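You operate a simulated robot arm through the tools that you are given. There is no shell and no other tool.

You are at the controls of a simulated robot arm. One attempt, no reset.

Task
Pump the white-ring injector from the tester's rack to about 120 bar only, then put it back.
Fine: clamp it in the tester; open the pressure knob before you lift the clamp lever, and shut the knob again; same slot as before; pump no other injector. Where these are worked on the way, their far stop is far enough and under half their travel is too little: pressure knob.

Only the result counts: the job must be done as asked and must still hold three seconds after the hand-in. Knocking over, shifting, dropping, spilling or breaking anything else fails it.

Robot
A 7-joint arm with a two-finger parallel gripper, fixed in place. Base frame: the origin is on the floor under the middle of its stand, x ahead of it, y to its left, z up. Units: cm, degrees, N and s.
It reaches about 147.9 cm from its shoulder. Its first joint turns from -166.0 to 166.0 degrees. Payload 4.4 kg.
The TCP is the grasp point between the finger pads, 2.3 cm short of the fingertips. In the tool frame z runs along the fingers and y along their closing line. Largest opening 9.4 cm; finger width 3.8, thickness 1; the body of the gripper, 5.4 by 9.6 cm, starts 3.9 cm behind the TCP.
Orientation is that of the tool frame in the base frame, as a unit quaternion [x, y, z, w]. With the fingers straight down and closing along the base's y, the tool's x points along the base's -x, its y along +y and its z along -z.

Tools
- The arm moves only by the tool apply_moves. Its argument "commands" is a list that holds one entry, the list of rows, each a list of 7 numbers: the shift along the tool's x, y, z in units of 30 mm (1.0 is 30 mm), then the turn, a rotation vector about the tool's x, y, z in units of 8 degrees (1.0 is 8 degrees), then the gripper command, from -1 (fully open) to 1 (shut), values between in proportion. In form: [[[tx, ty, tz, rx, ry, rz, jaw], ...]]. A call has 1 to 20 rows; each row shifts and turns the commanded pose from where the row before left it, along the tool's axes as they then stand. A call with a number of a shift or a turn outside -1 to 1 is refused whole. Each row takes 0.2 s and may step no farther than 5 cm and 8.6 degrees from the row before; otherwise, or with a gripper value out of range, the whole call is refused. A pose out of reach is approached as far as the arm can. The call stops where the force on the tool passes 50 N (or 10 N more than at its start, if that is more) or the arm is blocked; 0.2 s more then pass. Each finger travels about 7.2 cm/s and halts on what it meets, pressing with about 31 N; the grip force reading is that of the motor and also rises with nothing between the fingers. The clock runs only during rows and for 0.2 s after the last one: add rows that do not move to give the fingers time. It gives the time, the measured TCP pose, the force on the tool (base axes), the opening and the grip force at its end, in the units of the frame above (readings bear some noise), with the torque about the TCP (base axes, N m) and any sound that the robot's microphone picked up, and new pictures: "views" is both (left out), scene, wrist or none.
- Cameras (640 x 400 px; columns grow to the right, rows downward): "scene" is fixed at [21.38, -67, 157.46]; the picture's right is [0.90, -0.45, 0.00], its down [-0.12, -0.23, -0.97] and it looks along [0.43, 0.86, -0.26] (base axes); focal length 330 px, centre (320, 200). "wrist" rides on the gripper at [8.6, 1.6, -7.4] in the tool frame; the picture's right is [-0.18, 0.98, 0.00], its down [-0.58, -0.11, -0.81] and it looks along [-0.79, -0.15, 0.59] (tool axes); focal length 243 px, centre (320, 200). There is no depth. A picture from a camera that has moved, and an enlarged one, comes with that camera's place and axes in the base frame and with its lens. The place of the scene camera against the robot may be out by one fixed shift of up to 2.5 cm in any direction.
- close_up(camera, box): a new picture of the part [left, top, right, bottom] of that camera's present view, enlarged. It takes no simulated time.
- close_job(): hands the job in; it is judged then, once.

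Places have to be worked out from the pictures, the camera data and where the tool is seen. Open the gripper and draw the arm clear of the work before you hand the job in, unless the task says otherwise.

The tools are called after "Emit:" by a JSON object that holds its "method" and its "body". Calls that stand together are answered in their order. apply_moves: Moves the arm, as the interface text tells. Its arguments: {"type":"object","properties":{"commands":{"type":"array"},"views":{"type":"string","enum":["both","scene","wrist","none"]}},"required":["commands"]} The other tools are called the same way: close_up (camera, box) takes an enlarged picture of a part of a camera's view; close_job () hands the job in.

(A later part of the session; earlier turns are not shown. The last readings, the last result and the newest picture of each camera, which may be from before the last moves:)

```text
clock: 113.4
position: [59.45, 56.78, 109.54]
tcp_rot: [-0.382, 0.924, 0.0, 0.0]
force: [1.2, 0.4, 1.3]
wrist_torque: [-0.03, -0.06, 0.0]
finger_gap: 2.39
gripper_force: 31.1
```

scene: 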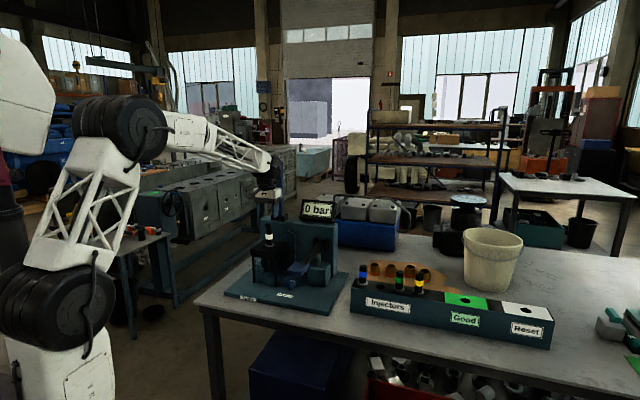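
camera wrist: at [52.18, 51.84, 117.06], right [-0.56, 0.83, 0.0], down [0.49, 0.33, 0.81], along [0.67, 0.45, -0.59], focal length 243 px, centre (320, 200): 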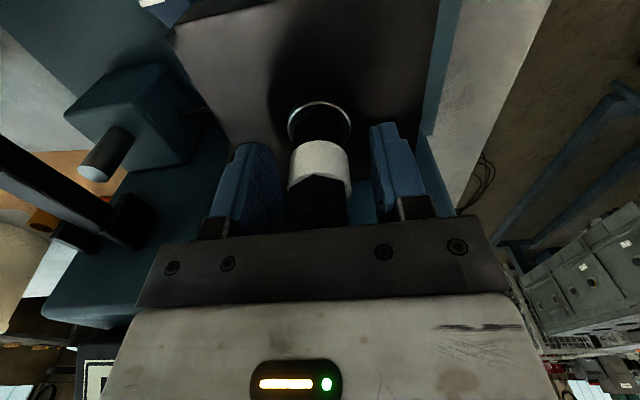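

Firm hold (2.39 cm, no side force). I lift straight up out of the nest to z≈128.

Emit:
{"method": "apply_moves", "body": {"commands": [[[0, 0, -0.3, 0, 0, 0, 1], [0, 0, -0.5, 0, 0, 0, 1], [0, 0, -0.7, 0, 0, 0, 1], [0, 0, -0.8, 0, 0, 0, 1], [0, 0, -0.8, 0, 0, 0, 1], [0, 0, -0.8, 0, 0, 0, 1], [0, 0, -0.8, 0, 0, 0, 1], [0, 0, -0.8, 0, 0, 0, 1], [0, 0, -0.7, 0, 0, 0, 1], [0, 0, 0, 0, 0, 0, 1]]], "views": "both"}}

Emit:
{"method": "close_up", "body": {"camera": "scene", "box": [230, 150, 330, 260]}}

```text
clock: 115.6
position: [59.43, 56.76, 128.12]
tcp_rot: [-0.382, 0.924, 0.0, -0.001]
force: [-0.7, 0.6, -3.1]
wrist_torque: [0.01, 0.03, 0.02]
finger_gap: 2.4
gripper_force: 30.4
camera wrist: at [52.15, 51.81, 135.69], right [-0.56, 0.83, 0.0], down [0.49, 0.33, 0.81], along [0.67, 0.45, -0.59], focal length 243 px, centre (320, 200)
```

scene: 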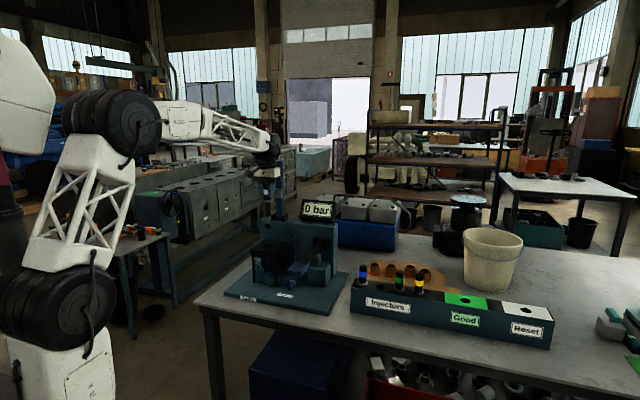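
wrist: 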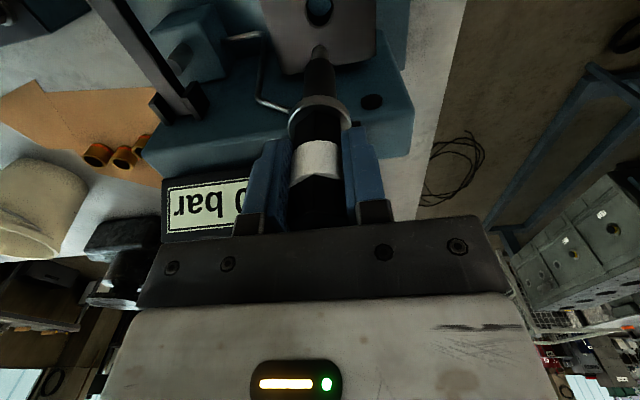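

```text
3.64 times, centred on (280, 205) of scene
camera zoom: at [21.38, -67.0, 157.46], right [0.9, -0.45, 0.0], down [-0.12, -0.23, -0.97], along [0.43, 0.86, -0.26], focal length 1201 px, centre (466, 182)
```

zoom: 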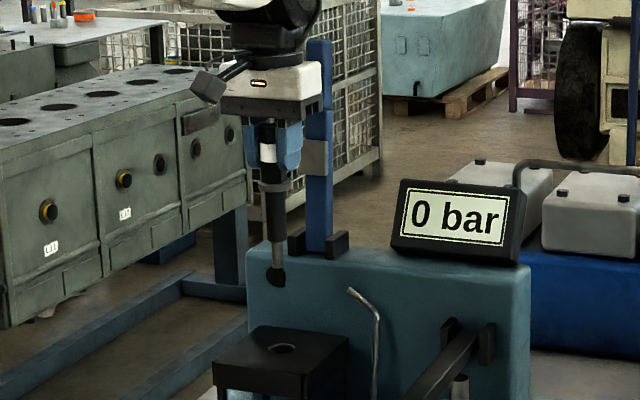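

The injector is out cleanly. I carry it back at this height to above its own slot (second from the left, at (88.17, 19.64)).

Emit:
{"method": "apply_moves", "body": {"commands": [[[0.1167, -0.5, 0, 0, 0, 0, 1], [0.1167, -0.95, 0, 0, 0, 0, 1], [0.1167, -0.95, 0, 0, 0, 0, 1], [0.1167, -0.95, 0, 0, 0, 0, 1], [0.1167, -0.95, 0, 0, 0, 0, 1], [0.1167, -0.95, 0, 0, 0, 0, 1], [0.1167, -0.95, 0, 0, 0, 0, 1], [0.1167, -0.95, 0, 0, 0, 0, 1], [0.1167, -0.95, 0, 0, 0, 0, 1], [0.1167, -0.95, 0, 0, 0, 0, 1], [0.1167, -0.95, 0, 0, 0, 0, 1], [0.1167, -0.95, 0, 0, 0, 0, 1], [0.1167, -0.95, 0, 0, 0, 0, 1], [0.1167, -0.95, 0, 0, 0, 0, 1], [0.1167, -0.95, 0, 0, 0, 0, 1], [0.1167, -0.95, 0, 0, 0, 0, 1], [0.1167, -0.77, 0, 0, 0, 0, 1], [0, 0, 0, 0, 0, 0, 1]]], "views": "both"}}

Emit:
{"method": "close_up", "body": {"camera": "wrist", "box": [200, 0, 440, 150]}}

```text
clock: 119.4
position: [88.15, 19.62, 128.0]
tcp_rot: [-0.382, 0.924, 0.0, -0.001]
force: [0.3, 0.4, -3.6]
wrist_torque: [0.02, -0.04, 0.0]
finger_gap: 2.39
gripper_force: 31.6
camera wrist: at [80.82, 14.78, 135.7], right [-0.56, 0.83, 0.0], down [0.49, 0.33, 0.81], along [0.67, 0.45, -0.59], focal length 243 px, centre (320, 200)
```

scene: 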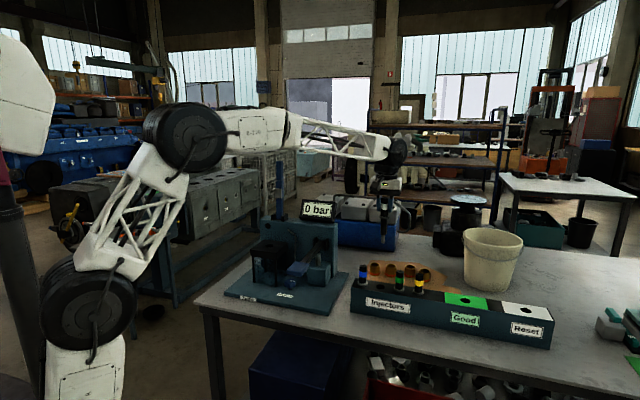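
wrist: 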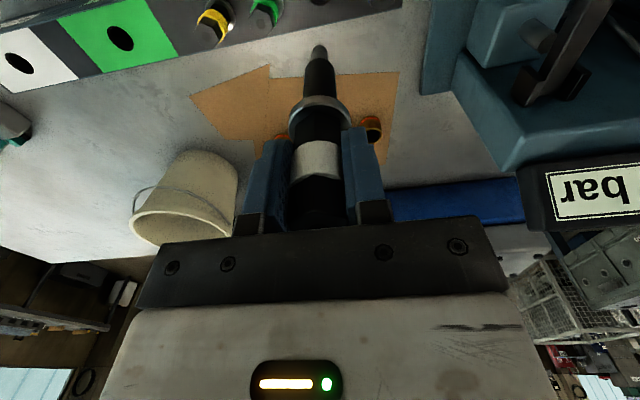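

```text
2.67 times, centred on (320, 75) of wrist
camera zoom: at [80.82, 14.78, 135.7], right [-0.56, 0.83, 0.0], down [0.49, 0.33, 0.81], along [0.67, 0.45, -0.59], focal length 647 px, centre (320, 533)
```

zoom: 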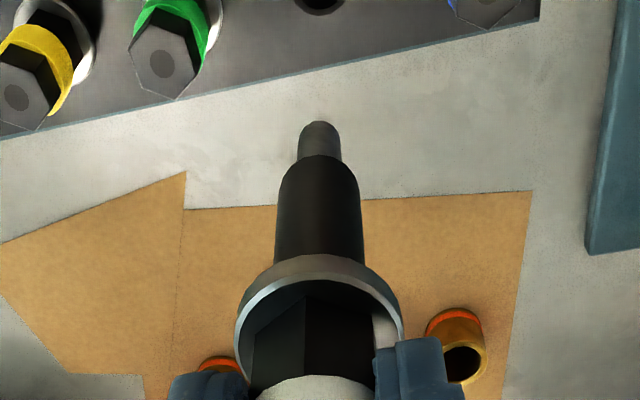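

TCP reads (88.15, 19.62), exactly over the slot. I lower to z≈114 so the nozzle is just above the hole and compare with the picture taken when lifting it out.

Emit:
{"method": "apply_moves", "body": {"commands": [[[0, 0, 0.7, 0, 0, 0, 1], [0, 0, 0.85, 0, 0, 0, 1], [0, 0, 0.85, 0, 0, 0, 1], [0, 0, 0.85, 0, 0, 0, 1], [0, 0, 0.8, 0, 0, 0, 1], [0, 0, 0.65, 0, 0, 0, 1], [0, 0, 0, 0, 0, 0, 1]]], "views": "both"}}

Emit:
{"method": "close_up", "body": {"camera": "wrist", "box": [230, 0, 410, 112]}}

Emit:
{"method": "close_up", "body": {"camera": "scene", "box": [350, 230, 420, 300]}}

```text
clock: 121.0
position: [88.2, 19.65, 113.98]
tcp_rot: [-0.382, 0.924, 0.0, 0.0]
force: [0.1, -0.2, -2.7]
wrist_torque: [0.0, -0.02, -0.01]
finger_gap: 2.37
gripper_force: 30.9
camera wrist: at [80.87, 14.79, 121.66], right [-0.56, 0.83, 0.0], down [0.49, 0.33, 0.81], along [0.67, 0.45, -0.59], focal length 243 px, centre (320, 200)
```

scene: 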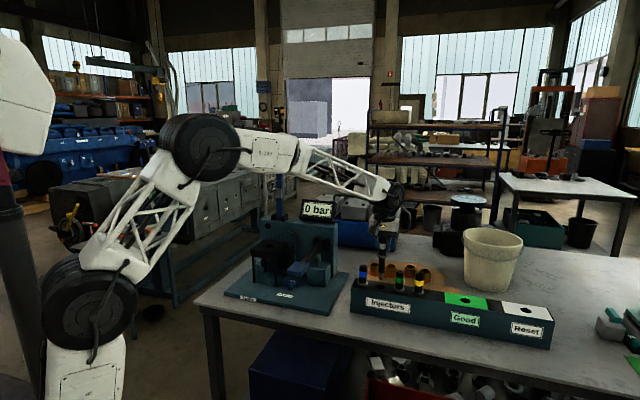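
wrist: 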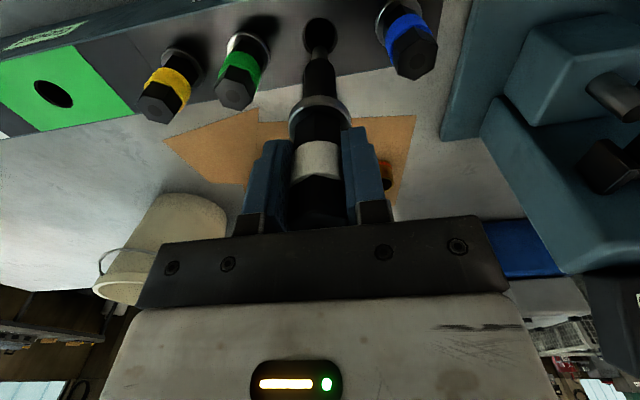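

```text
3.56 times, centred on (320, 56) of wrist
camera zoom: at [80.87, 14.79, 121.66], right [-0.56, 0.83, 0.0], down [0.49, 0.33, 0.81], along [0.67, 0.45, -0.59], focal length 863 px, centre (320, 712)
```

zoom: 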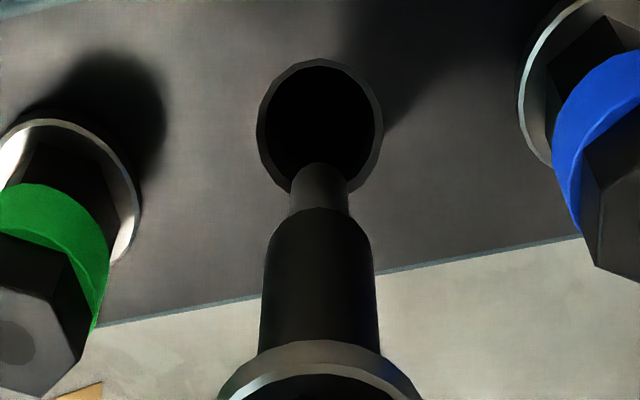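

```text
5.71 times, centred on (385, 265) of scene
camera zoom: at [21.38, -67.0, 157.46], right [0.9, -0.45, 0.0], down [-0.12, -0.23, -0.97], along [0.43, 0.86, -0.26], focal length 1887 px, centre (-51, -171)
```

zoom: 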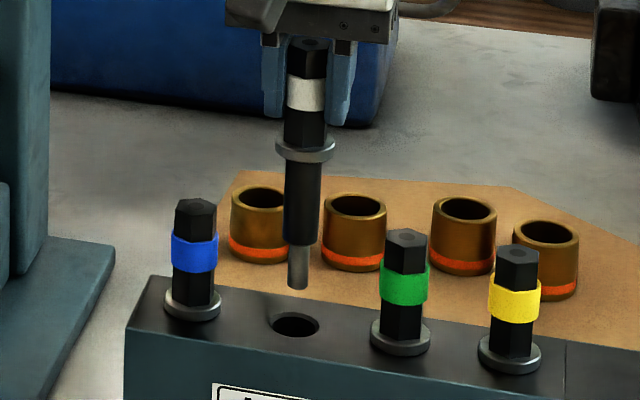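

Nozzle and hole line up in both views. I lower 4 cm slowly and check for side force.

Emit:
{"method": "apply_moves", "body": {"commands": [[[0, 0, 0.3, 0, 0, 0, 1], [0, 0, 0.3, 0, 0, 0, 1], [0, 0, 0.3, 0, 0, 0, 1], [0, 0, 0.3, 0, 0, 0, 1], [0, 0, 0.15, 0, 0, 0, 1], [0, 0, 0, 0, 0, 0, 1]]], "views": "wrist"}}

Emit:
{"method": "close_up", "body": {"camera": "wrist", "box": [230, 0, 410, 112]}}

Emit:
{"method": "close_up", "body": {"camera": "scene", "box": [350, 230, 420, 300]}}

```text
clock: 122.4
position: [88.22, 19.68, 110.0]
tcp_rot: [-0.382, 0.924, 0.0, 0.0]
force: [-0.2, -0.1, -2.7]
wrist_torque: [0.01, 0.03, -0.03]
finger_gap: 2.37
gripper_force: 31.1
camera wrist: at [80.79, 14.7, 117.59], right [-0.56, 0.83, 0.0], down [0.49, 0.33, 0.81], along [0.67, 0.45, -0.59], focal length 243 px, centre (320, 200)
```

wrist: 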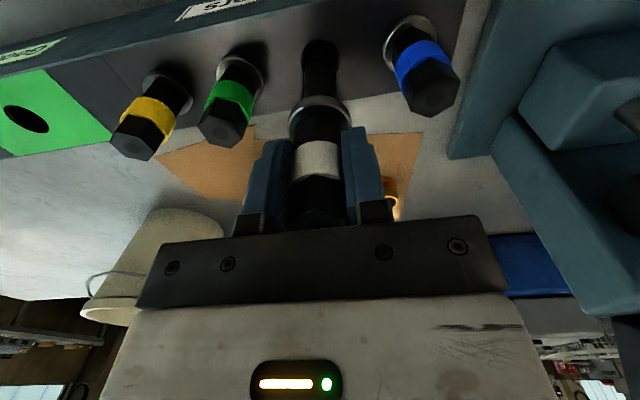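

```text
3.56 times, centred on (320, 56) of wrist
camera zoom: at [80.79, 14.7, 117.59], right [-0.56, 0.83, 0.0], down [0.49, 0.33, 0.81], along [0.67, 0.45, -0.59], focal length 863 px, centre (320, 712)
```

zoom: 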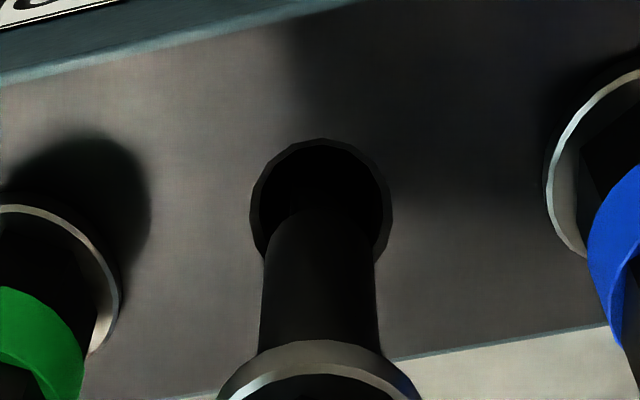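

```text
5.71 times, centred on (385, 265) of scene
camera zoom: at [21.38, -67.0, 157.46], right [0.9, -0.45, 0.0], down [-0.12, -0.23, -0.97], along [0.43, 0.86, -0.26], focal length 1887 px, centre (-51, -171)
```

zoom: 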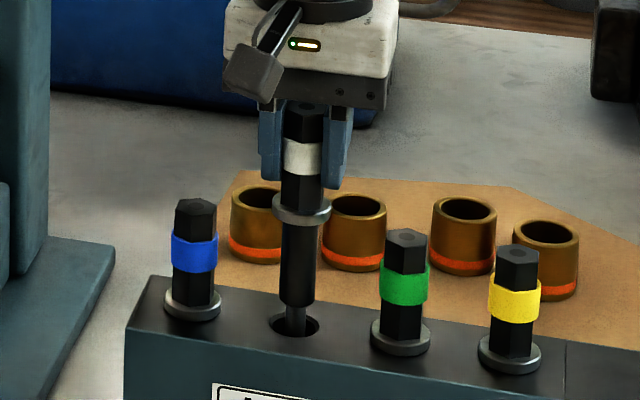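

Nozzle is in, no side force. I lower 3.5 cm more so the barrel enters.

Emit:
{"method": "apply_moves", "body": {"commands": [[[0, 0, 0.2, 0, 0, 0, 1], [0, 0, 0.2, 0, 0, 0, 1], [0, 0, 0.2, 0, 0, 0, 1], [0, 0, 0.2, 0, 0, 0, 1], [0, 0, 0.2, 0, 0, 0, 1], [0, 0, 0.17, 0, 0, 0, 1], [0, 0, 0, 0, 0, 0, 1]]], "views": "none"}}

Emit:
{"method": "close_up", "body": {"camera": "scene", "box": [350, 230, 420, 300]}}

```text
clock: 124.0
position: [88.23, 19.54, 106.31]
tcp_rot: [-0.382, 0.924, 0.0, 0.0]
force: [0.2, 0.0, -3.3]
wrist_torque: [-0.01, 0.02, 0.02]
finger_gap: 2.39
gripper_force: 30.9
```

```text
5.71 times, centred on (385, 265) of scene
camera zoom: at [21.38, -67.0, 157.46], right [0.9, -0.45, 0.0], down [-0.12, -0.23, -0.97], along [0.43, 0.86, -0.26], focal length 1887 px, centre (-51, -171)
```

zoom: 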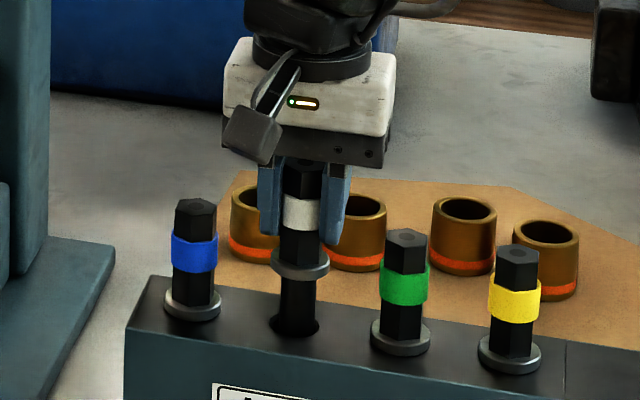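

Barrel is entering freely. I lower 3.3 cm further, to just above the seat.

Emit:
{"method": "apply_moves", "body": {"commands": [[[0, 0, 0.2, 0, 0, 0, 1], [0, 0, 0.2, 0, 0, 0, 1], [0, 0, 0.2, 0, 0, 0, 1], [0, 0, 0.2, 0, 0, 0, 1], [0, 0, 0.2, 0, 0, 0, 1], [0, 0, 0.08, 0, 0, 0, 1], [0, 0, 0, 0, 0, 0, 1]]], "views": "none"}}

Emit:
{"method": "close_up", "body": {"camera": "scene", "box": [350, 230, 420, 300]}}

```text
clock: 125.6
position: [88.23, 19.67, 103.08]
tcp_rot: [-0.382, 0.924, 0.0, 0.0]
force: [-0.2, 0.7, -2.7]
wrist_torque: [0.01, -0.01, -0.04]
finger_gap: 2.36
gripper_force: 30.7
```

```text
5.71 times, centred on (385, 265) of scene
camera zoom: at [21.38, -67.0, 157.46], right [0.9, -0.45, 0.0], down [-0.12, -0.23, -0.97], along [0.43, 0.86, -0.26], focal length 1887 px, centre (-51, -171)
```

zoom: 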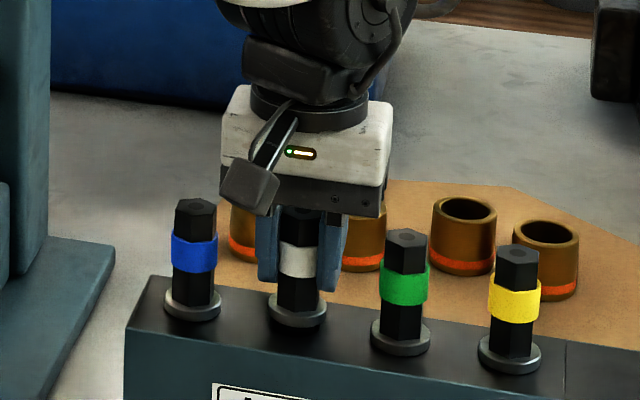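

Nearly seated. I creep down in 1.5 mm steps until the flange touches.

Emit:
{"method": "apply_moves", "body": {"commands": [[[0, 0, 0.05, 0, 0, 0, 1], [0, 0, 0.05, 0, 0, 0, 1], [0, 0, 0.03, 0, 0, 0, 1], [0, 0, 0, 0, 0, 0, 1]]], "views": "none"}}

```text
clock: 126.6
position: [88.17, 19.59, 102.69]
tcp_rot: [-0.382, 0.924, 0.001, 0.0]
force: [0.1, 0.0, -3.1]
wrist_torque: [-0.02, 0.03, 0.01]
finger_gap: 2.38
gripper_force: 31.4
```

Still carrying its weight; two more 1 mm steps.

Emit:
{"method": "apply_moves", "body": {"commands": [[[0, 0, 0.035, 0, 0, 0, 1], [0, 0, 0.035, 0, 0, 0, 1], [0, 0, 0, 0, 0, 0, 1]]], "views": "none"}}

Emit:
{"method": "close_up", "body": {"camera": "scene", "box": [350, 230, 420, 300]}}

```text
clock: 127.4
position: [88.11, 19.66, 102.51]
tcp_rot: [-0.382, 0.924, 0.0, 0.001]
force: [-1.3, 0.9, -2.5]
wrist_torque: [0.02, 0.01, -0.03]
finger_gap: 2.4
gripper_force: 30.6
```

```text
5.71 times, centred on (385, 265) of scene
camera zoom: at [21.38, -67.0, 157.46], right [0.9, -0.45, 0.0], down [-0.12, -0.23, -0.97], along [0.43, 0.86, -0.26], focal length 1887 px, centre (-51, -171)
```

zoom: 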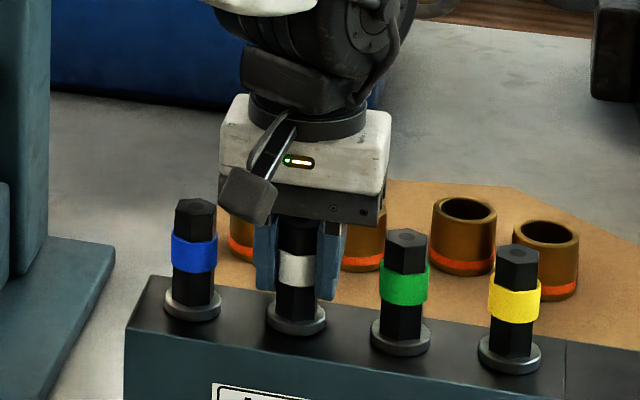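

Flange is visually level with the neighbours but not yet loaded. Two more 1 mm steps.

Emit:
{"method": "apply_moves", "body": {"commands": [[[0, 0, 0.035, 0, 0, 0, 1], [0, 0, 0.035, 0, 0, 0, 1], [0, 0, 0, 0, 0, 0, 1]]], "views": "none"}}

```text
clock: 128.2
position: [88.24, 19.59, 102.42]
tcp_rot: [-0.381, 0.924, 0.0, -0.001]
force: [-2.8, -3.1, 9.5]
wrist_torque: [-0.22, 0.33, 0.01]
finger_gap: 2.38
gripper_force: 31.0
```

Contact at 9.5 N: it is seated in its slot. I relax slightly, open to 5 cm, and check.

Emit:
{"method": "apply_moves", "body": {"commands": [[[0, 0, -0.035, 0, 0, 0, 1], [0, 0, 0, 0, 0, 0, 0.35], [0, 0, 0, 0, 0, 0, -0.06], [0, 0, 0, 0, 0, 0, -0.06], [0, 0, 0, 0, 0, 0, -0.06]]], "views": "wrist"}}

Emit:
{"method": "close_up", "body": {"camera": "scene", "box": [350, 230, 420, 300]}}

```text
clock: 129.4
position: [88.08, 19.52, 102.34]
tcp_rot: [-0.382, 0.924, 0.0, 0.0]
force: [-0.4, -0.2, 0.9]
wrist_torque: [0.01, -0.06, 0.03]
finger_gap: 4.99
gripper_force: 0.1
camera wrist: at [80.85, 14.69, 110.06], right [-0.56, 0.83, 0.0], down [0.49, 0.33, 0.81], along [0.67, 0.45, -0.59], focal length 243 px, centre (320, 200)
```

wrist: 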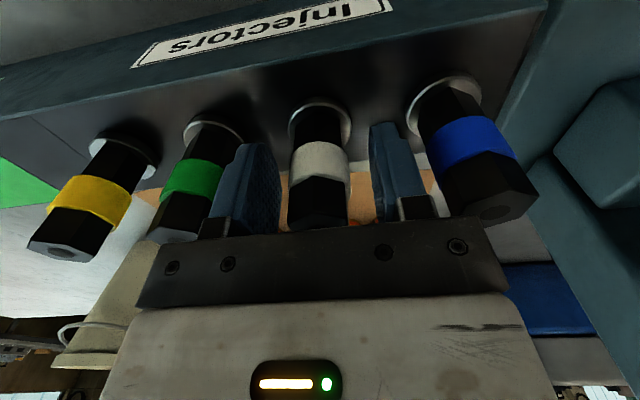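

```text
5.71 times, centred on (385, 265) of scene
camera zoom: at [21.38, -67.0, 157.46], right [0.9, -0.45, 0.0], down [-0.12, -0.23, -0.97], along [0.43, 0.86, -0.26], focal length 1887 px, centre (-51, -171)
```

zoom: 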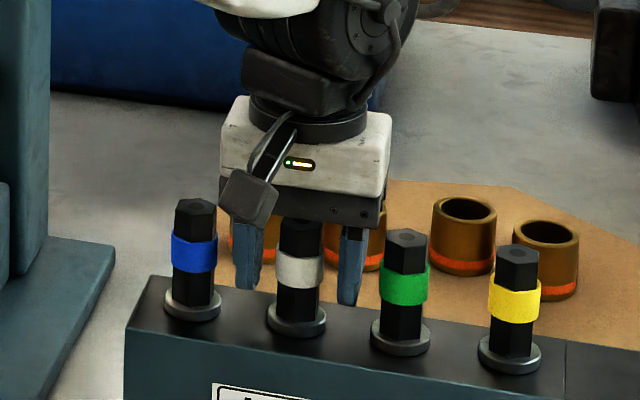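

The white injector stands in its slot, level with its neighbours, and the fingers are free. I rise and travel back above the pressure knob to shut it.

Emit:
{"method": "apply_moves", "body": {"commands": [[[0, 0, -0.5, 0, 0, 0, -0.06], [0, 0, -0.9, 0, 0, 0, -0.06], [0, 0, -0.95, 0, 0, 0, -0.06], [0, 0, -0.95, 0, 0, 0, -0.06], [0, 0, -0.95, 0, 0, 0, -0.06], [0, 0, -0.95, 0, 0, 0, -0.06], [0, 0, -0.95, 0, 0, 0, -0.06], [-0.015, 0.9, 0, 0, 0, 0, -0.06], [-0.015, 0.91, 0, 0, 0, 0, -0.06], [-0.015, 0.91, 0, 0, 0, 0, -0.06], [-0.015, 0.91, 0, 0, 0, 0, -0.06], [-0.015, 0.91, 0, 0, 0, 0, -0.06], [-0.015, 0.91, 0, 0, 0, 0, -0.06], [-0.015, 0.91, 0, 0, 0, 0, -0.06], [-0.015, 0.91, 0, 0, 0, 0, -0.06], [-0.015, 0.91, 0, 0, 0, 0, -0.06], [-0.015, 0.91, 0, 0, 0, 0, -0.06], [-0.015, 0.91, 0, 0, 0, 0, -0.06], [-0.015, 0.91, 0, 0, 0, 0, -0.4], [0, 0.91, 0, 0, 0, 0, -0.4]]], "views": "both"}}

Emit:
{"method": "close_up", "body": {"camera": "scene", "box": [340, 240, 560, 360]}}

```text
clock: 133.6
position: [63.46, 45.08, 120.87]
tcp_rot: [-0.382, 0.924, 0.001, 0.0]
force: [-0.2, 0.9, -0.5]
wrist_torque: [-0.03, 0.02, 0.02]
finger_gap: 6.58
gripper_force: 0.0
camera wrist: at [56.16, 40.2, 128.44], right [-0.56, 0.83, 0.0], down [0.49, 0.33, 0.81], along [0.67, 0.45, -0.59], focal length 243 px, centre (320, 200)
```

scene: 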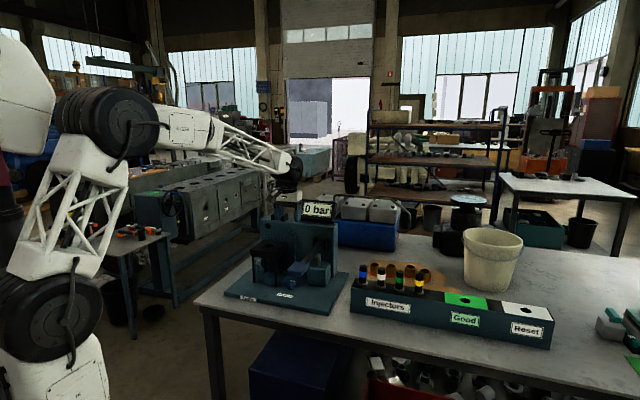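
wrist: 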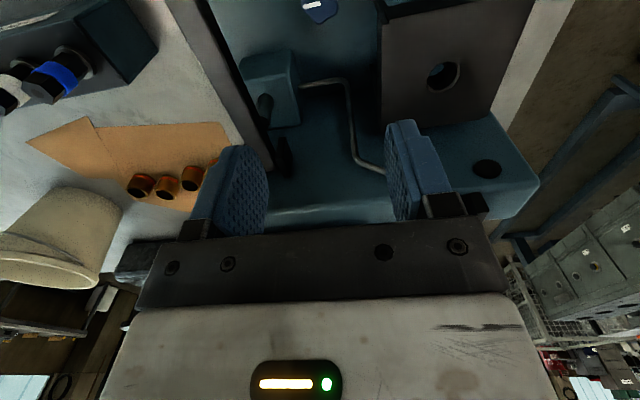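

```text
2.91 times, centred on (450, 300) of scene
camera zoom: at [21.38, -67.0, 157.46], right [0.9, -0.45, 0.0], down [-0.12, -0.23, -0.97], along [0.43, 0.86, -0.26], focal length 961 px, centre (-58, -91)
```

zoom: 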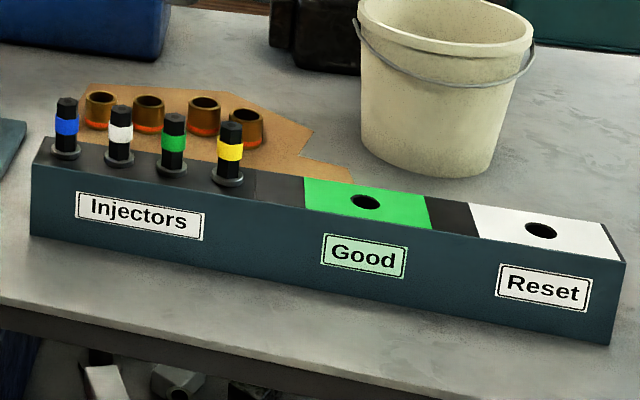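

The rack looks exactly as at the start. I lean the tool 15° again and descend vertically to just above the knob.

Emit:
{"method": "apply_moves", "body": {"commands": [[[0, 0, 0, 0, -0.9375, 0, -0.4], [0, 0, 0, 0, -0.9375, 0, -0.4], [0.2, 0, 0.75, 0, 0, 0, -0.4], [0.25, 0, 0.93, 0, 0, 0, -0.4], [0.25, 0, 0.93, 0, 0, 0, -0.4], [0.25, 0, 0.93, 0, 0, 0, -0.4], [0.25, 0, 0.93, 0, 0, 0, -0.4], [0.25, 0, 0.93, 0, 0, 0, -0.4], [0.25, 0, 0.93, 0, 0, 0, -0.4], [0.25, 0, 0.93, 0, 0, 0, -0.4], [0, 0, 0, 0, 0, 0, -0.4]]], "views": "both"}}

Emit:
{"method": "close_up", "body": {"camera": "wrist", "box": [180, 40, 460, 215]}}

Emit:
{"method": "close_up", "body": {"camera": "scene", "box": [240, 200, 340, 310]}}

```text
clock: 136.0
position: [63.32, 45.05, 98.34]
tcp_rot: [-0.379, 0.916, 0.05, 0.121]
force: [0.0, -0.4, 0.9]
wrist_torque: [0.03, -0.03, -0.01]
finger_gap: 6.57
gripper_force: 0.1
camera wrist: at [54.86, 38.92, 103.47], right [-0.57, 0.82, 0.05], down [0.33, 0.17, 0.93], along [0.76, 0.54, -0.37], focal length 243 px, centre (320, 200)
```

scene: 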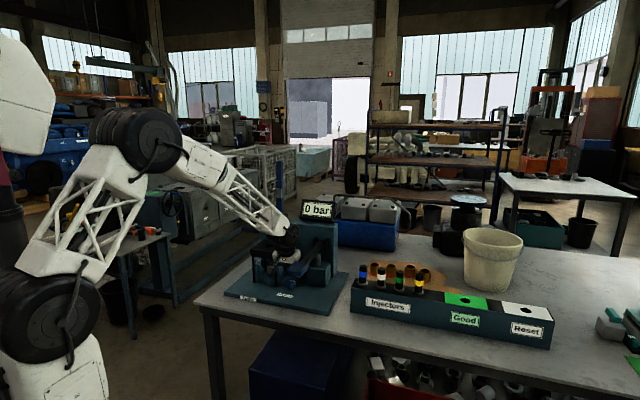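
wrist: 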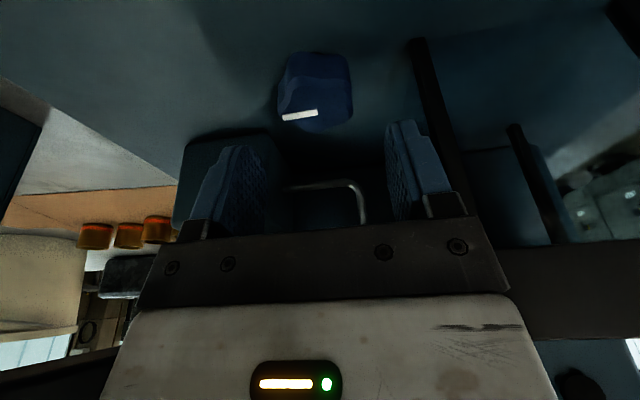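

```text
2.29 times, centred on (320, 128) of wrist
camera zoom: at [54.86, 38.92, 103.47], right [-0.57, 0.82, 0.05], down [0.33, 0.17, 0.93], along [0.76, 0.54, -0.37], focal length 555 px, centre (320, 366)
```

zoom: 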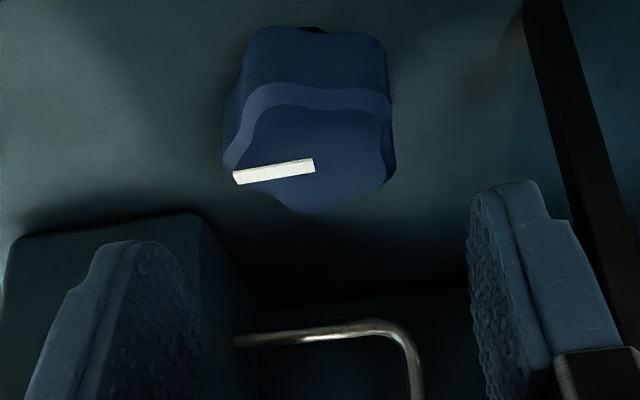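

```text
3.64 times, centred on (290, 255) of scene
camera zoom: at [21.38, -67.0, 157.46], right [0.9, -0.45, 0.0], down [-0.12, -0.23, -0.97], along [0.43, 0.86, -0.26], focal length 1201 px, centre (429, 0)
```

zoom: 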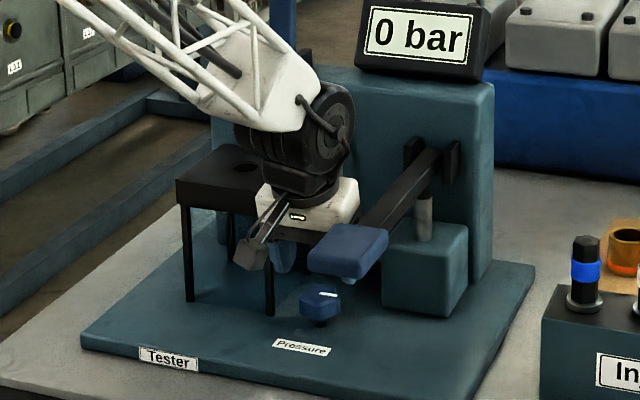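

Knob is where I left it, pointer to the side. I lower the last 4 cm over it and close.

Emit:
{"method": "apply_moves", "body": {"commands": [[[0.106, 0, 0.435, 0, 0, 0, -0.4], [0.106, 0, 0.435, 0, 0, 0, -0.4], [0.116, 0, 0.435, 0, 0, 0, -0.4], [0, 0, 0, 0, 0, 0, -0.4], [0, 0, 0, 0, 0, 0, 0.0], [0, 0, 0, 0, 0, 0, 0.3], [0, 0, 0, 0, 0, 0, 1], [0, 0, 0, 0, 0, 0, 1], [0, 0, 0, 0, 0, 0, 1]]], "views": "wrist"}}

Emit:
{"method": "close_up", "body": {"camera": "wrist", "box": [180, 60, 460, 235]}}

```text
clock: 138.0
position: [63.42, 45.1, 94.22]
tcp_rot: [-0.379, 0.916, 0.049, 0.12]
force: [8.7, -9.6, -4.8]
wrist_torque: [0.0, -0.35, -0.05]
finger_gap: 4.17
gripper_force: 45.4
camera wrist: at [54.94, 39.01, 99.46], right [-0.57, 0.82, 0.05], down [0.33, 0.17, 0.93], along [0.76, 0.54, -0.37], focal length 243 px, centre (320, 200)
```

wrist: 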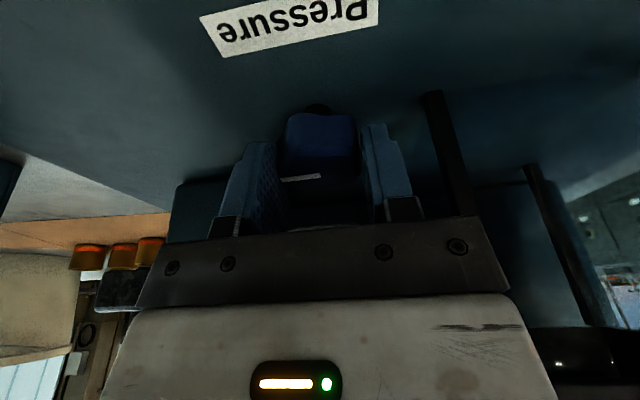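

```text
2.29 times, centred on (320, 148) of wrist
camera zoom: at [54.94, 39.01, 99.46], right [-0.57, 0.82, 0.05], down [0.33, 0.17, 0.93], along [0.76, 0.54, -0.37], focal length 555 px, centre (320, 320)
```

zoom: 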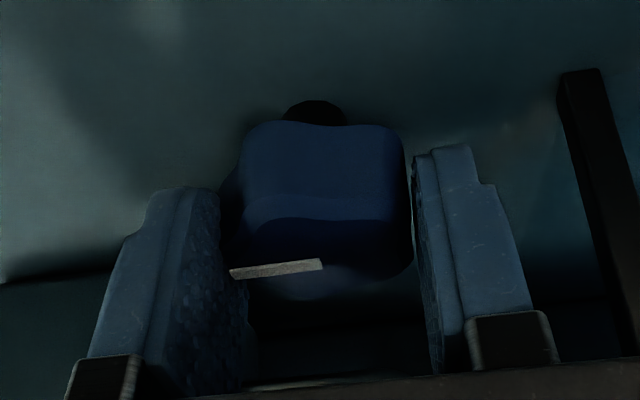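

Good centred grip (4.17 cm). I turn clockwise 16° and check.

Emit:
{"method": "apply_moves", "body": {"commands": [[[0, 0, 0, 0, 0, 0.5, 1], [0, 0, 0, 0, 0, 0.5, 1], [0, 0, 0, 0, 0, 0.5, 1], [0, 0, 0, 0, 0, 0.5, 1], [0, 0, 0, 0, 0, 0, 1]]], "views": "wrist"}}

Emit:
{"method": "close_up", "body": {"camera": "wrist", "box": [180, 60, 460, 235]}}

```text
clock: 139.2
position: [63.42, 45.1, 94.2]
tcp_rot: [-0.247, 0.96, 0.066, 0.112]
force: [-4.1, -9.2, 5.2]
wrist_torque: [-0.35, -0.69, -0.03]
finger_gap: 4.28
gripper_force: 44.7
camera wrist: at [53.9, 41.17, 99.63], right [-0.32, 0.94, 0.12], down [0.4, 0.03, 0.92], along [0.86, 0.34, -0.39], focal length 243 px, centre (320, 200)
```

wrist: 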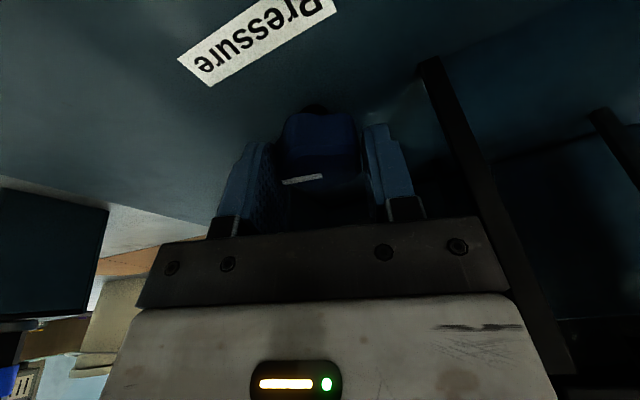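

```text
2.29 times, centred on (320, 148) of wrist
camera zoom: at [53.9, 41.17, 99.63], right [-0.32, 0.94, 0.12], down [0.4, 0.03, 0.92], along [0.86, 0.34, -0.39], focal length 555 px, centre (320, 320)
```

zoom: 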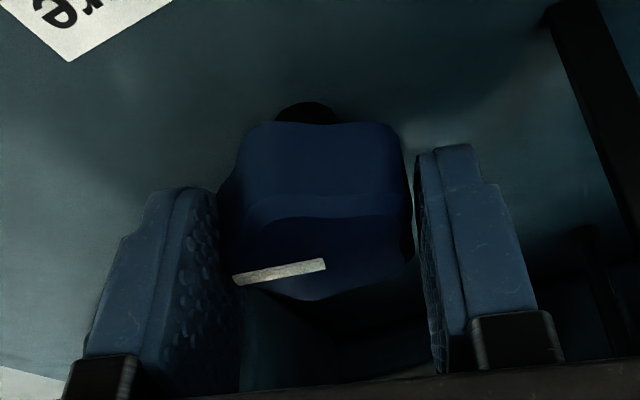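

The knob follows clockwise. I go 4° more, then regrasp 36° back (staying clear of the nest leg).

Emit:
{"method": "apply_moves", "body": {"commands": [[[0, 0, 0, 0, 0, 0.5, 1], [0, 0, 0, 0, 0, 0, 1], [0, 0, 0, 0, 0, 0, 0.3], [0, 0, 0, 0, 0, 0, -0.3], [0, 0, 0, 0, 0, 0, -0.4], [0, 0, 0, 0, 0, 0, -0.4], [0, 0, 0, 0, 0, -0.75, -0.4], [0, 0, 0, 0, 0, -0.75, -0.4], [0, 0, 0, 0, 0, -0.75, -0.4], [0, 0, 0, 0, 0, -0.75, -0.4], [0, 0, 0, 0, 0, -0.75, -0.4], [0, 0, 0, 0, 0, -0.75, -0.4], [0, 0, 0, 0, 0, 0, -0.4], [0, 0, 0, 0, 0, 0, 0.0], [0, 0, 0, 0, 0, 0, 0.3], [0, 0, 0, 0, 0, 0, 1], [0, 0, 0, 0, 0, 0, 1], [0, 0, 0, 0, 0, 0, 1]]], "views": "wrist"}}

Emit:
{"method": "close_up", "body": {"camera": "wrist", "box": [180, 60, 460, 235]}}

```text
clock: 143.0
position: [63.35, 45.01, 94.29]
tcp_rot: [-0.502, 0.855, 0.032, 0.126]
force: [-23.0, 13.2, 2.9]
wrist_torque: [0.45, 1.14, 0.06]
finger_gap: 4.29
gripper_force: 44.9
camera wrist: at [56.58, 37.21, 99.37], right [-0.77, 0.64, -0.02], down [0.22, 0.29, 0.93], along [0.6, 0.71, -0.36], focal length 243 px, centre (320, 200)
```

wrist: 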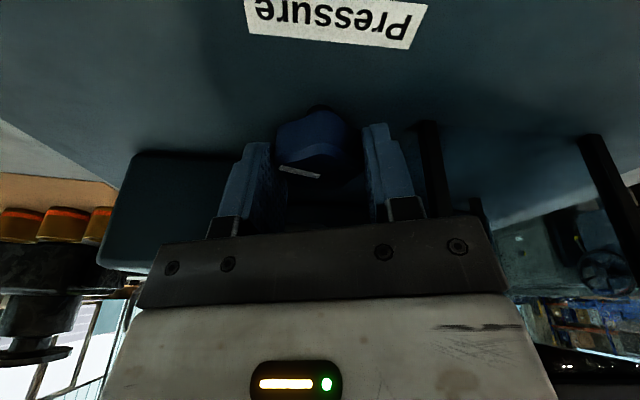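

```text
2.29 times, centred on (320, 148) of wrist
camera zoom: at [56.58, 37.21, 99.37], right [-0.77, 0.64, -0.02], down [0.22, 0.29, 0.93], along [0.6, 0.71, -0.36], focal length 555 px, centre (320, 320)
```

zoom: 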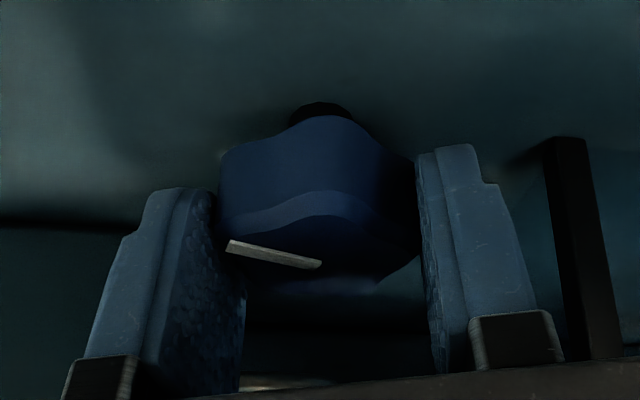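

Regripped. I relieve a bit of side force and turn clockwise 20°.

Emit:
{"method": "apply_moves", "body": {"commands": [[[0, 0.02, 0, 0, 0, 0, 1], [0, 0, 0, 0, 0, 0.5, 1], [0, 0, 0, 0, 0, 0.5, 1], [0, 0, 0, 0, 0, 0.5, 1], [0, 0, 0, 0, 0, 0.5, 1], [0, 0, 0, 0, 0, 0.5, 1], [0, 0, 0, 0, 0, 0, 1]]], "views": "wrist"}}

Emit:
{"method": "close_up", "body": {"camera": "wrist", "box": [180, 60, 460, 235]}}

```text
clock: 144.6
position: [63.43, 45.03, 94.25]
tcp_rot: [-0.346, 0.929, 0.053, 0.119]
force: [-7.5, -11.1, 1.5]
wrist_torque: [-0.54, -0.48, -0.03]
finger_gap: 4.19
gripper_force: 45.2
camera wrist: at [54.61, 39.52, 99.45], right [-0.51, 0.86, 0.07], down [0.35, 0.14, 0.93], along [0.79, 0.49, -0.37], focal length 243 px, centre (320, 200)
```

wrist: 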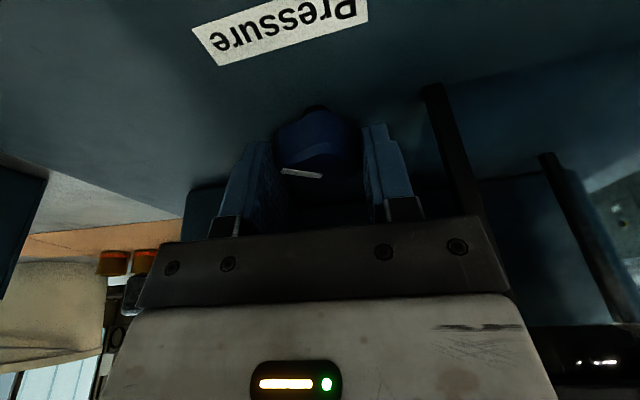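

```text
2.29 times, centred on (320, 148) of wrist
camera zoom: at [54.61, 39.52, 99.45], right [-0.51, 0.86, 0.07], down [0.35, 0.14, 0.93], along [0.79, 0.49, -0.37], focal length 555 px, centre (320, 320)
```

zoom: 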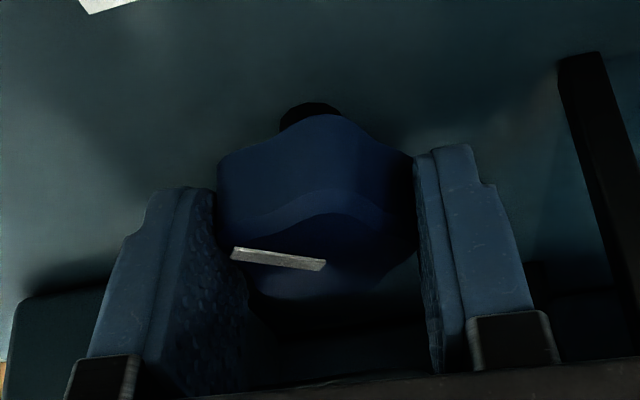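

It follows. Another 16° clockwise, then regrasp 36° back.

Emit:
{"method": "apply_moves", "body": {"commands": [[[0, 0, 0, 0, 0, 0.5, 1], [0, 0, 0, 0, 0, 0.5, 1], [0, 0, 0, 0, 0, 0.5, 1], [0, 0, 0, 0, 0, 0.5, 1], [0, 0, 0, 0, 0, 0, 1], [0, 0, 0, 0, 0, 0, 0.3], [0, 0, 0, 0, 0, 0, -0.3], [0, 0, 0, 0, 0, 0, -0.4], [0, 0, 0, 0, 0, 0, -0.4], [0, 0, 0, 0, 0, -0.75, -0.4], [0, 0, 0, 0, 0, -0.75, -0.4], [0, 0, 0, 0, 0, -0.75, -0.4], [0, 0, 0, 0, 0, -0.75, -0.4], [0, 0, 0, 0, 0, -0.75, -0.4], [0, 0, 0, 0, 0, -0.75, -0.4], [0, 0, 0, 0, 0, 0, -0.4]]], "views": "wrist"}}

Emit:
{"method": "close_up", "body": {"camera": "wrist", "box": [180, 60, 460, 235]}}

```text
clock: 148.0
position: [63.47, 45.03, 94.33]
tcp_rot: [-0.503, 0.854, 0.033, 0.127]
force: [0.5, 1.3, 0.1]
wrist_torque: [-0.04, 0.01, -0.03]
finger_gap: 6.58
gripper_force: 0.1
camera wrist: at [56.67, 37.2, 99.41], right [-0.77, 0.64, -0.02], down [0.22, 0.29, 0.93], along [0.6, 0.71, -0.36], focal length 243 px, centre (320, 200)
```

wrist: 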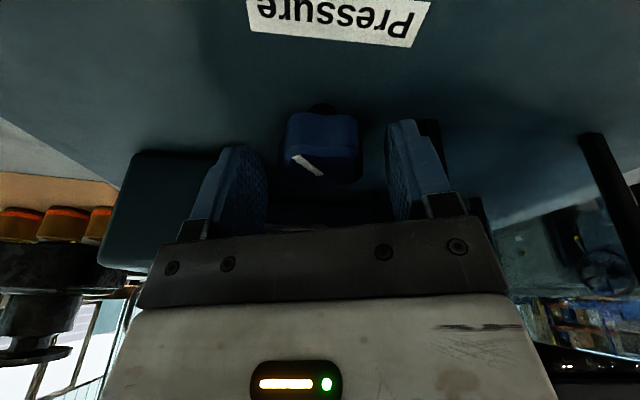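

```text
2.29 times, centred on (320, 148) of wrist
camera zoom: at [56.67, 37.2, 99.41], right [-0.77, 0.64, -0.02], down [0.22, 0.29, 0.93], along [0.6, 0.71, -0.36], focal length 555 px, centre (320, 320)
```

zoom: 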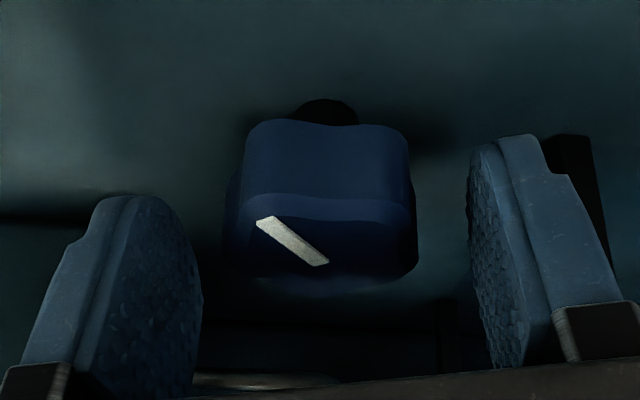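

About 56° closed, ~34° to go. I close and turn clockwise 24°, then look.

Emit:
{"method": "apply_moves", "body": {"commands": [[[0, 0, 0, 0, 0, 0, 0.0], [0, 0, 0, 0, 0, 0, 0.3], [0, 0, 0, 0, 0, 0, 1], [0, 0, 0, 0, 0, 0, 1], [0, 0.015, 0, 0, 0, 0, 1], [0, 0, 0, 0, 0, 0.5, 1], [0, 0, 0, 0, 0, 0.5, 1], [0, 0, 0, 0, 0, 0.5, 1], [0, 0, 0, 0, 0, 0.5, 1], [0, 0, 0, 0, 0, 0.5, 1], [0, 0, 0, 0, 0, 0.5, 1], [0, 0, 0, 0, 0, 0, 1]]], "views": "wrist"}}

Emit:
{"method": "close_up", "body": {"camera": "wrist", "box": [180, 60, 460, 235]}}

```text
clock: 150.6
position: [63.39, 45.09, 94.33]
tcp_rot: [-0.313, 0.941, 0.059, 0.117]
force: [2.0, -18.3, 10.5]
wrist_torque: [-0.69, -0.72, -0.05]
finger_gap: 4.24
gripper_force: 44.7
camera wrist: at [54.33, 40.06, 99.51], right [-0.45, 0.89, 0.08], down [0.37, 0.1, 0.92], along [0.81, 0.45, -0.37], focal length 243 px, centre (320, 200)
```

wrist: 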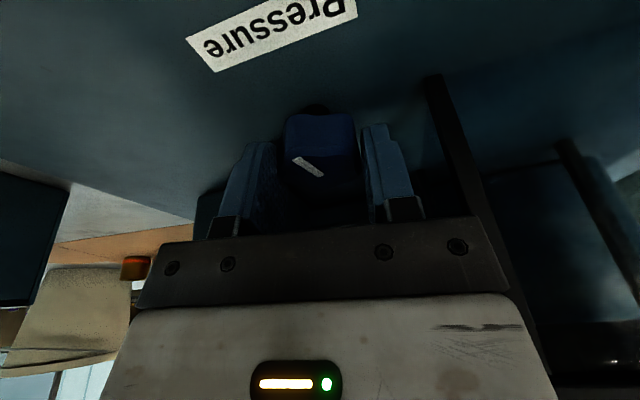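

```text
2.29 times, centred on (320, 148) of wrist
camera zoom: at [54.33, 40.06, 99.51], right [-0.45, 0.89, 0.08], down [0.37, 0.1, 0.92], along [0.81, 0.45, -0.37], focal length 555 px, centre (320, 320)
```

zoom: 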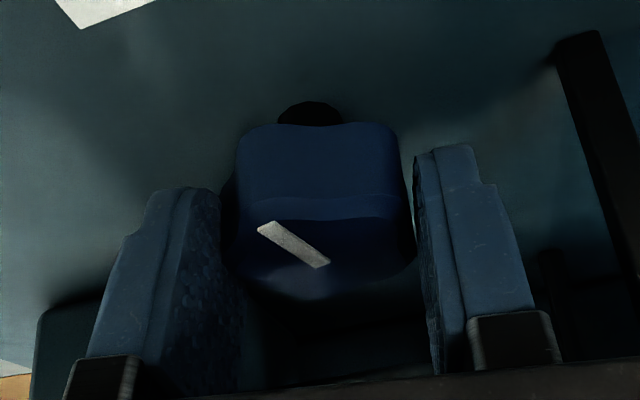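

About 80° closed. I turn the last stretch clockwise up to 16°, expecting the stop.

Emit:
{"method": "apply_moves", "body": {"commands": [[[0, 0, 0, 0, 0, 0.5, 1], [0, 0, 0, 0, 0, 0.5, 1], [0, 0, 0, 0, 0, 0.5, 1], [0, 0, 0, 0, 0, 0.5, 1], [0, 0, 0, 0, 0, 0, 1]]], "views": "wrist"}}

Emit:
{"method": "close_up", "body": {"camera": "wrist", "box": [180, 60, 460, 235]}}

```text
clock: 151.8
position: [63.47, 44.97, 94.25]
tcp_rot: [-0.178, 0.975, 0.073, 0.107]
force: [9.7, -8.7, -1.9]
wrist_torque: [-0.89, -0.42, 0.3]
finger_gap: 4.33
gripper_force: 45.2
stopped in row 5: the force on the tool passed its limit at 51 N (the readings are from after the stop); the commanded pose is now the measured one
camera wrist: at [53.57, 42.34, 99.77], right [-0.19, 0.97, 0.15], down [0.42, -0.05, 0.9], along [0.89, 0.23, -0.4], focal length 243 px, centre (320, 200)
```

wrist: 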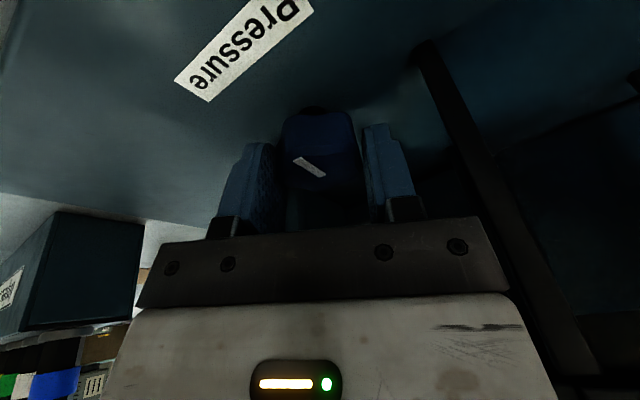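

```text
2.29 times, centred on (320, 148) of wrist
camera zoom: at [53.57, 42.34, 99.77], right [-0.19, 0.97, 0.15], down [0.42, -0.05, 0.9], along [0.89, 0.23, -0.4], focal length 555 px, centre (320, 320)
```

zoom: 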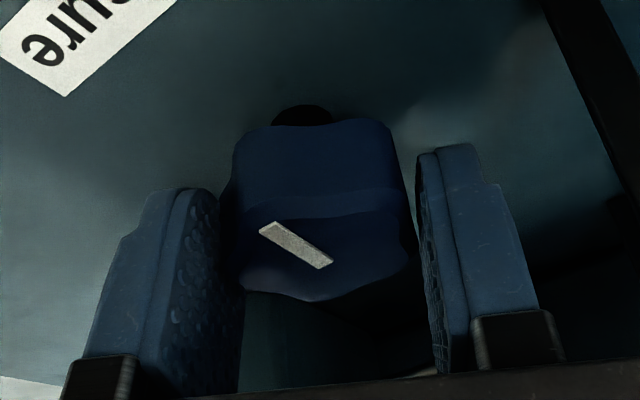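

The knob met its stop (torque +0.3 N·m) and the pointer is back at azimuth ≈226°, as at the start: shut. I release it and rise vertically.

Emit:
{"method": "apply_moves", "body": {"commands": [[[0, 0, 0, 0, 0, 0, 0.3], [0, 0, 0, 0, 0, 0, -0.3], [0, 0, 0, 0, 0, 0, -0.4], [0, 0, 0, 0, 0, 0, -0.4], [-0.118, 0.052, -0.483, 0, 0, 0, -0.4], [-0.235, 0.104, -0.965, 0, 0, 0, -0.4], [-0.235, 0.104, -0.965, 0, 0, 0, -0.4], [-0.235, 0.104, -0.965, 0, 0, 0, -0.4], [-0.235, 0.104, -0.965, 0, 0, 0, -0.4], [-0.235, 0.104, -0.965, 0, 0, 0, -0.4], [-0.235, 0.104, -0.965, 0, 0, 0, -0.4], [-0.235, 0.104, -0.965, 0, 0, 0, -0.4], [-0.235, 0.104, -0.965, 0, 0, 0, -0.4], [0, 0, 0, 0, 0, -0.75, -0.4], [0, 0, 0, 0, 0, -0.75, -0.4], [0, 0, 0, 0, 0, -0.75, -0.4], [0, 0, 0, 0, 0, -0.75, -0.4], [0, 0, 0, 0, 0.9375, 0, -0.4], [0, 0, 0, 0, 0.9375, 0, -0.4], [0, 0, 0, 0, 0, 0, -0.4]]], "views": "both"}}

Emit:
{"method": "close_up", "body": {"camera": "scene", "box": [210, 180, 370, 310]}}

```text
clock: 156.0
position: [63.33, 45.0, 119.59]
tcp_rot: [-0.381, 0.925, 0.0, -0.001]
force: [-0.3, 0.2, -0.5]
wrist_torque: [-0.03, -0.04, 0.02]
finger_gap: 6.57
gripper_force: 0.1
camera wrist: at [56.06, 40.12, 127.3], right [-0.56, 0.83, 0.0], down [0.49, 0.33, 0.81], along [0.67, 0.45, -0.59], focal length 243 px, centre (320, 200)
```

scene: 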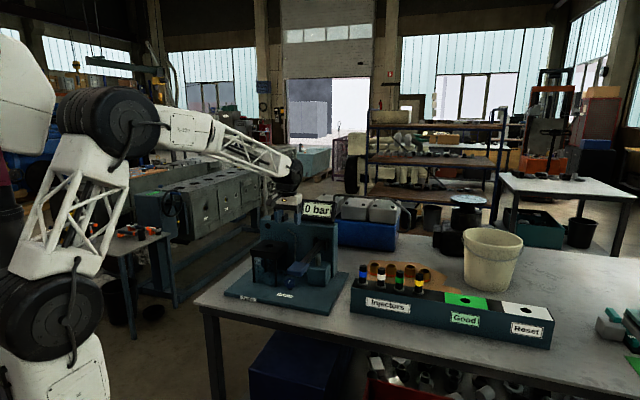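
wrist: 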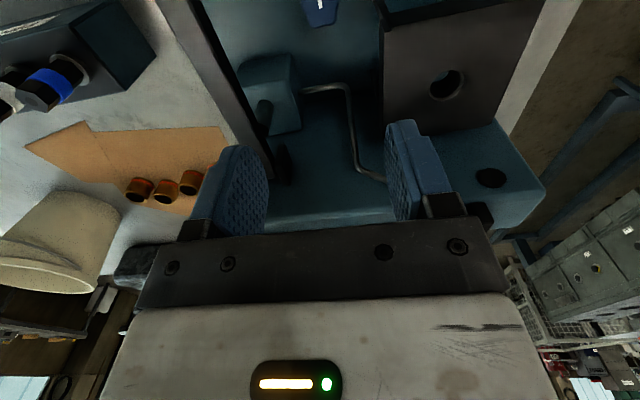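

```text
3.08 times, centred on (290, 245) of scene
camera zoom: at [21.38, -67.0, 157.46], right [0.9, -0.45, 0.0], down [-0.12, -0.23, -0.97], along [0.43, 0.86, -0.26], focal length 1016 px, centre (412, 62)
```

zoom: 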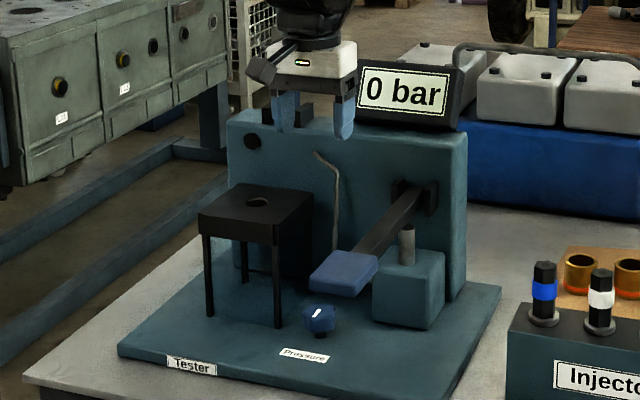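

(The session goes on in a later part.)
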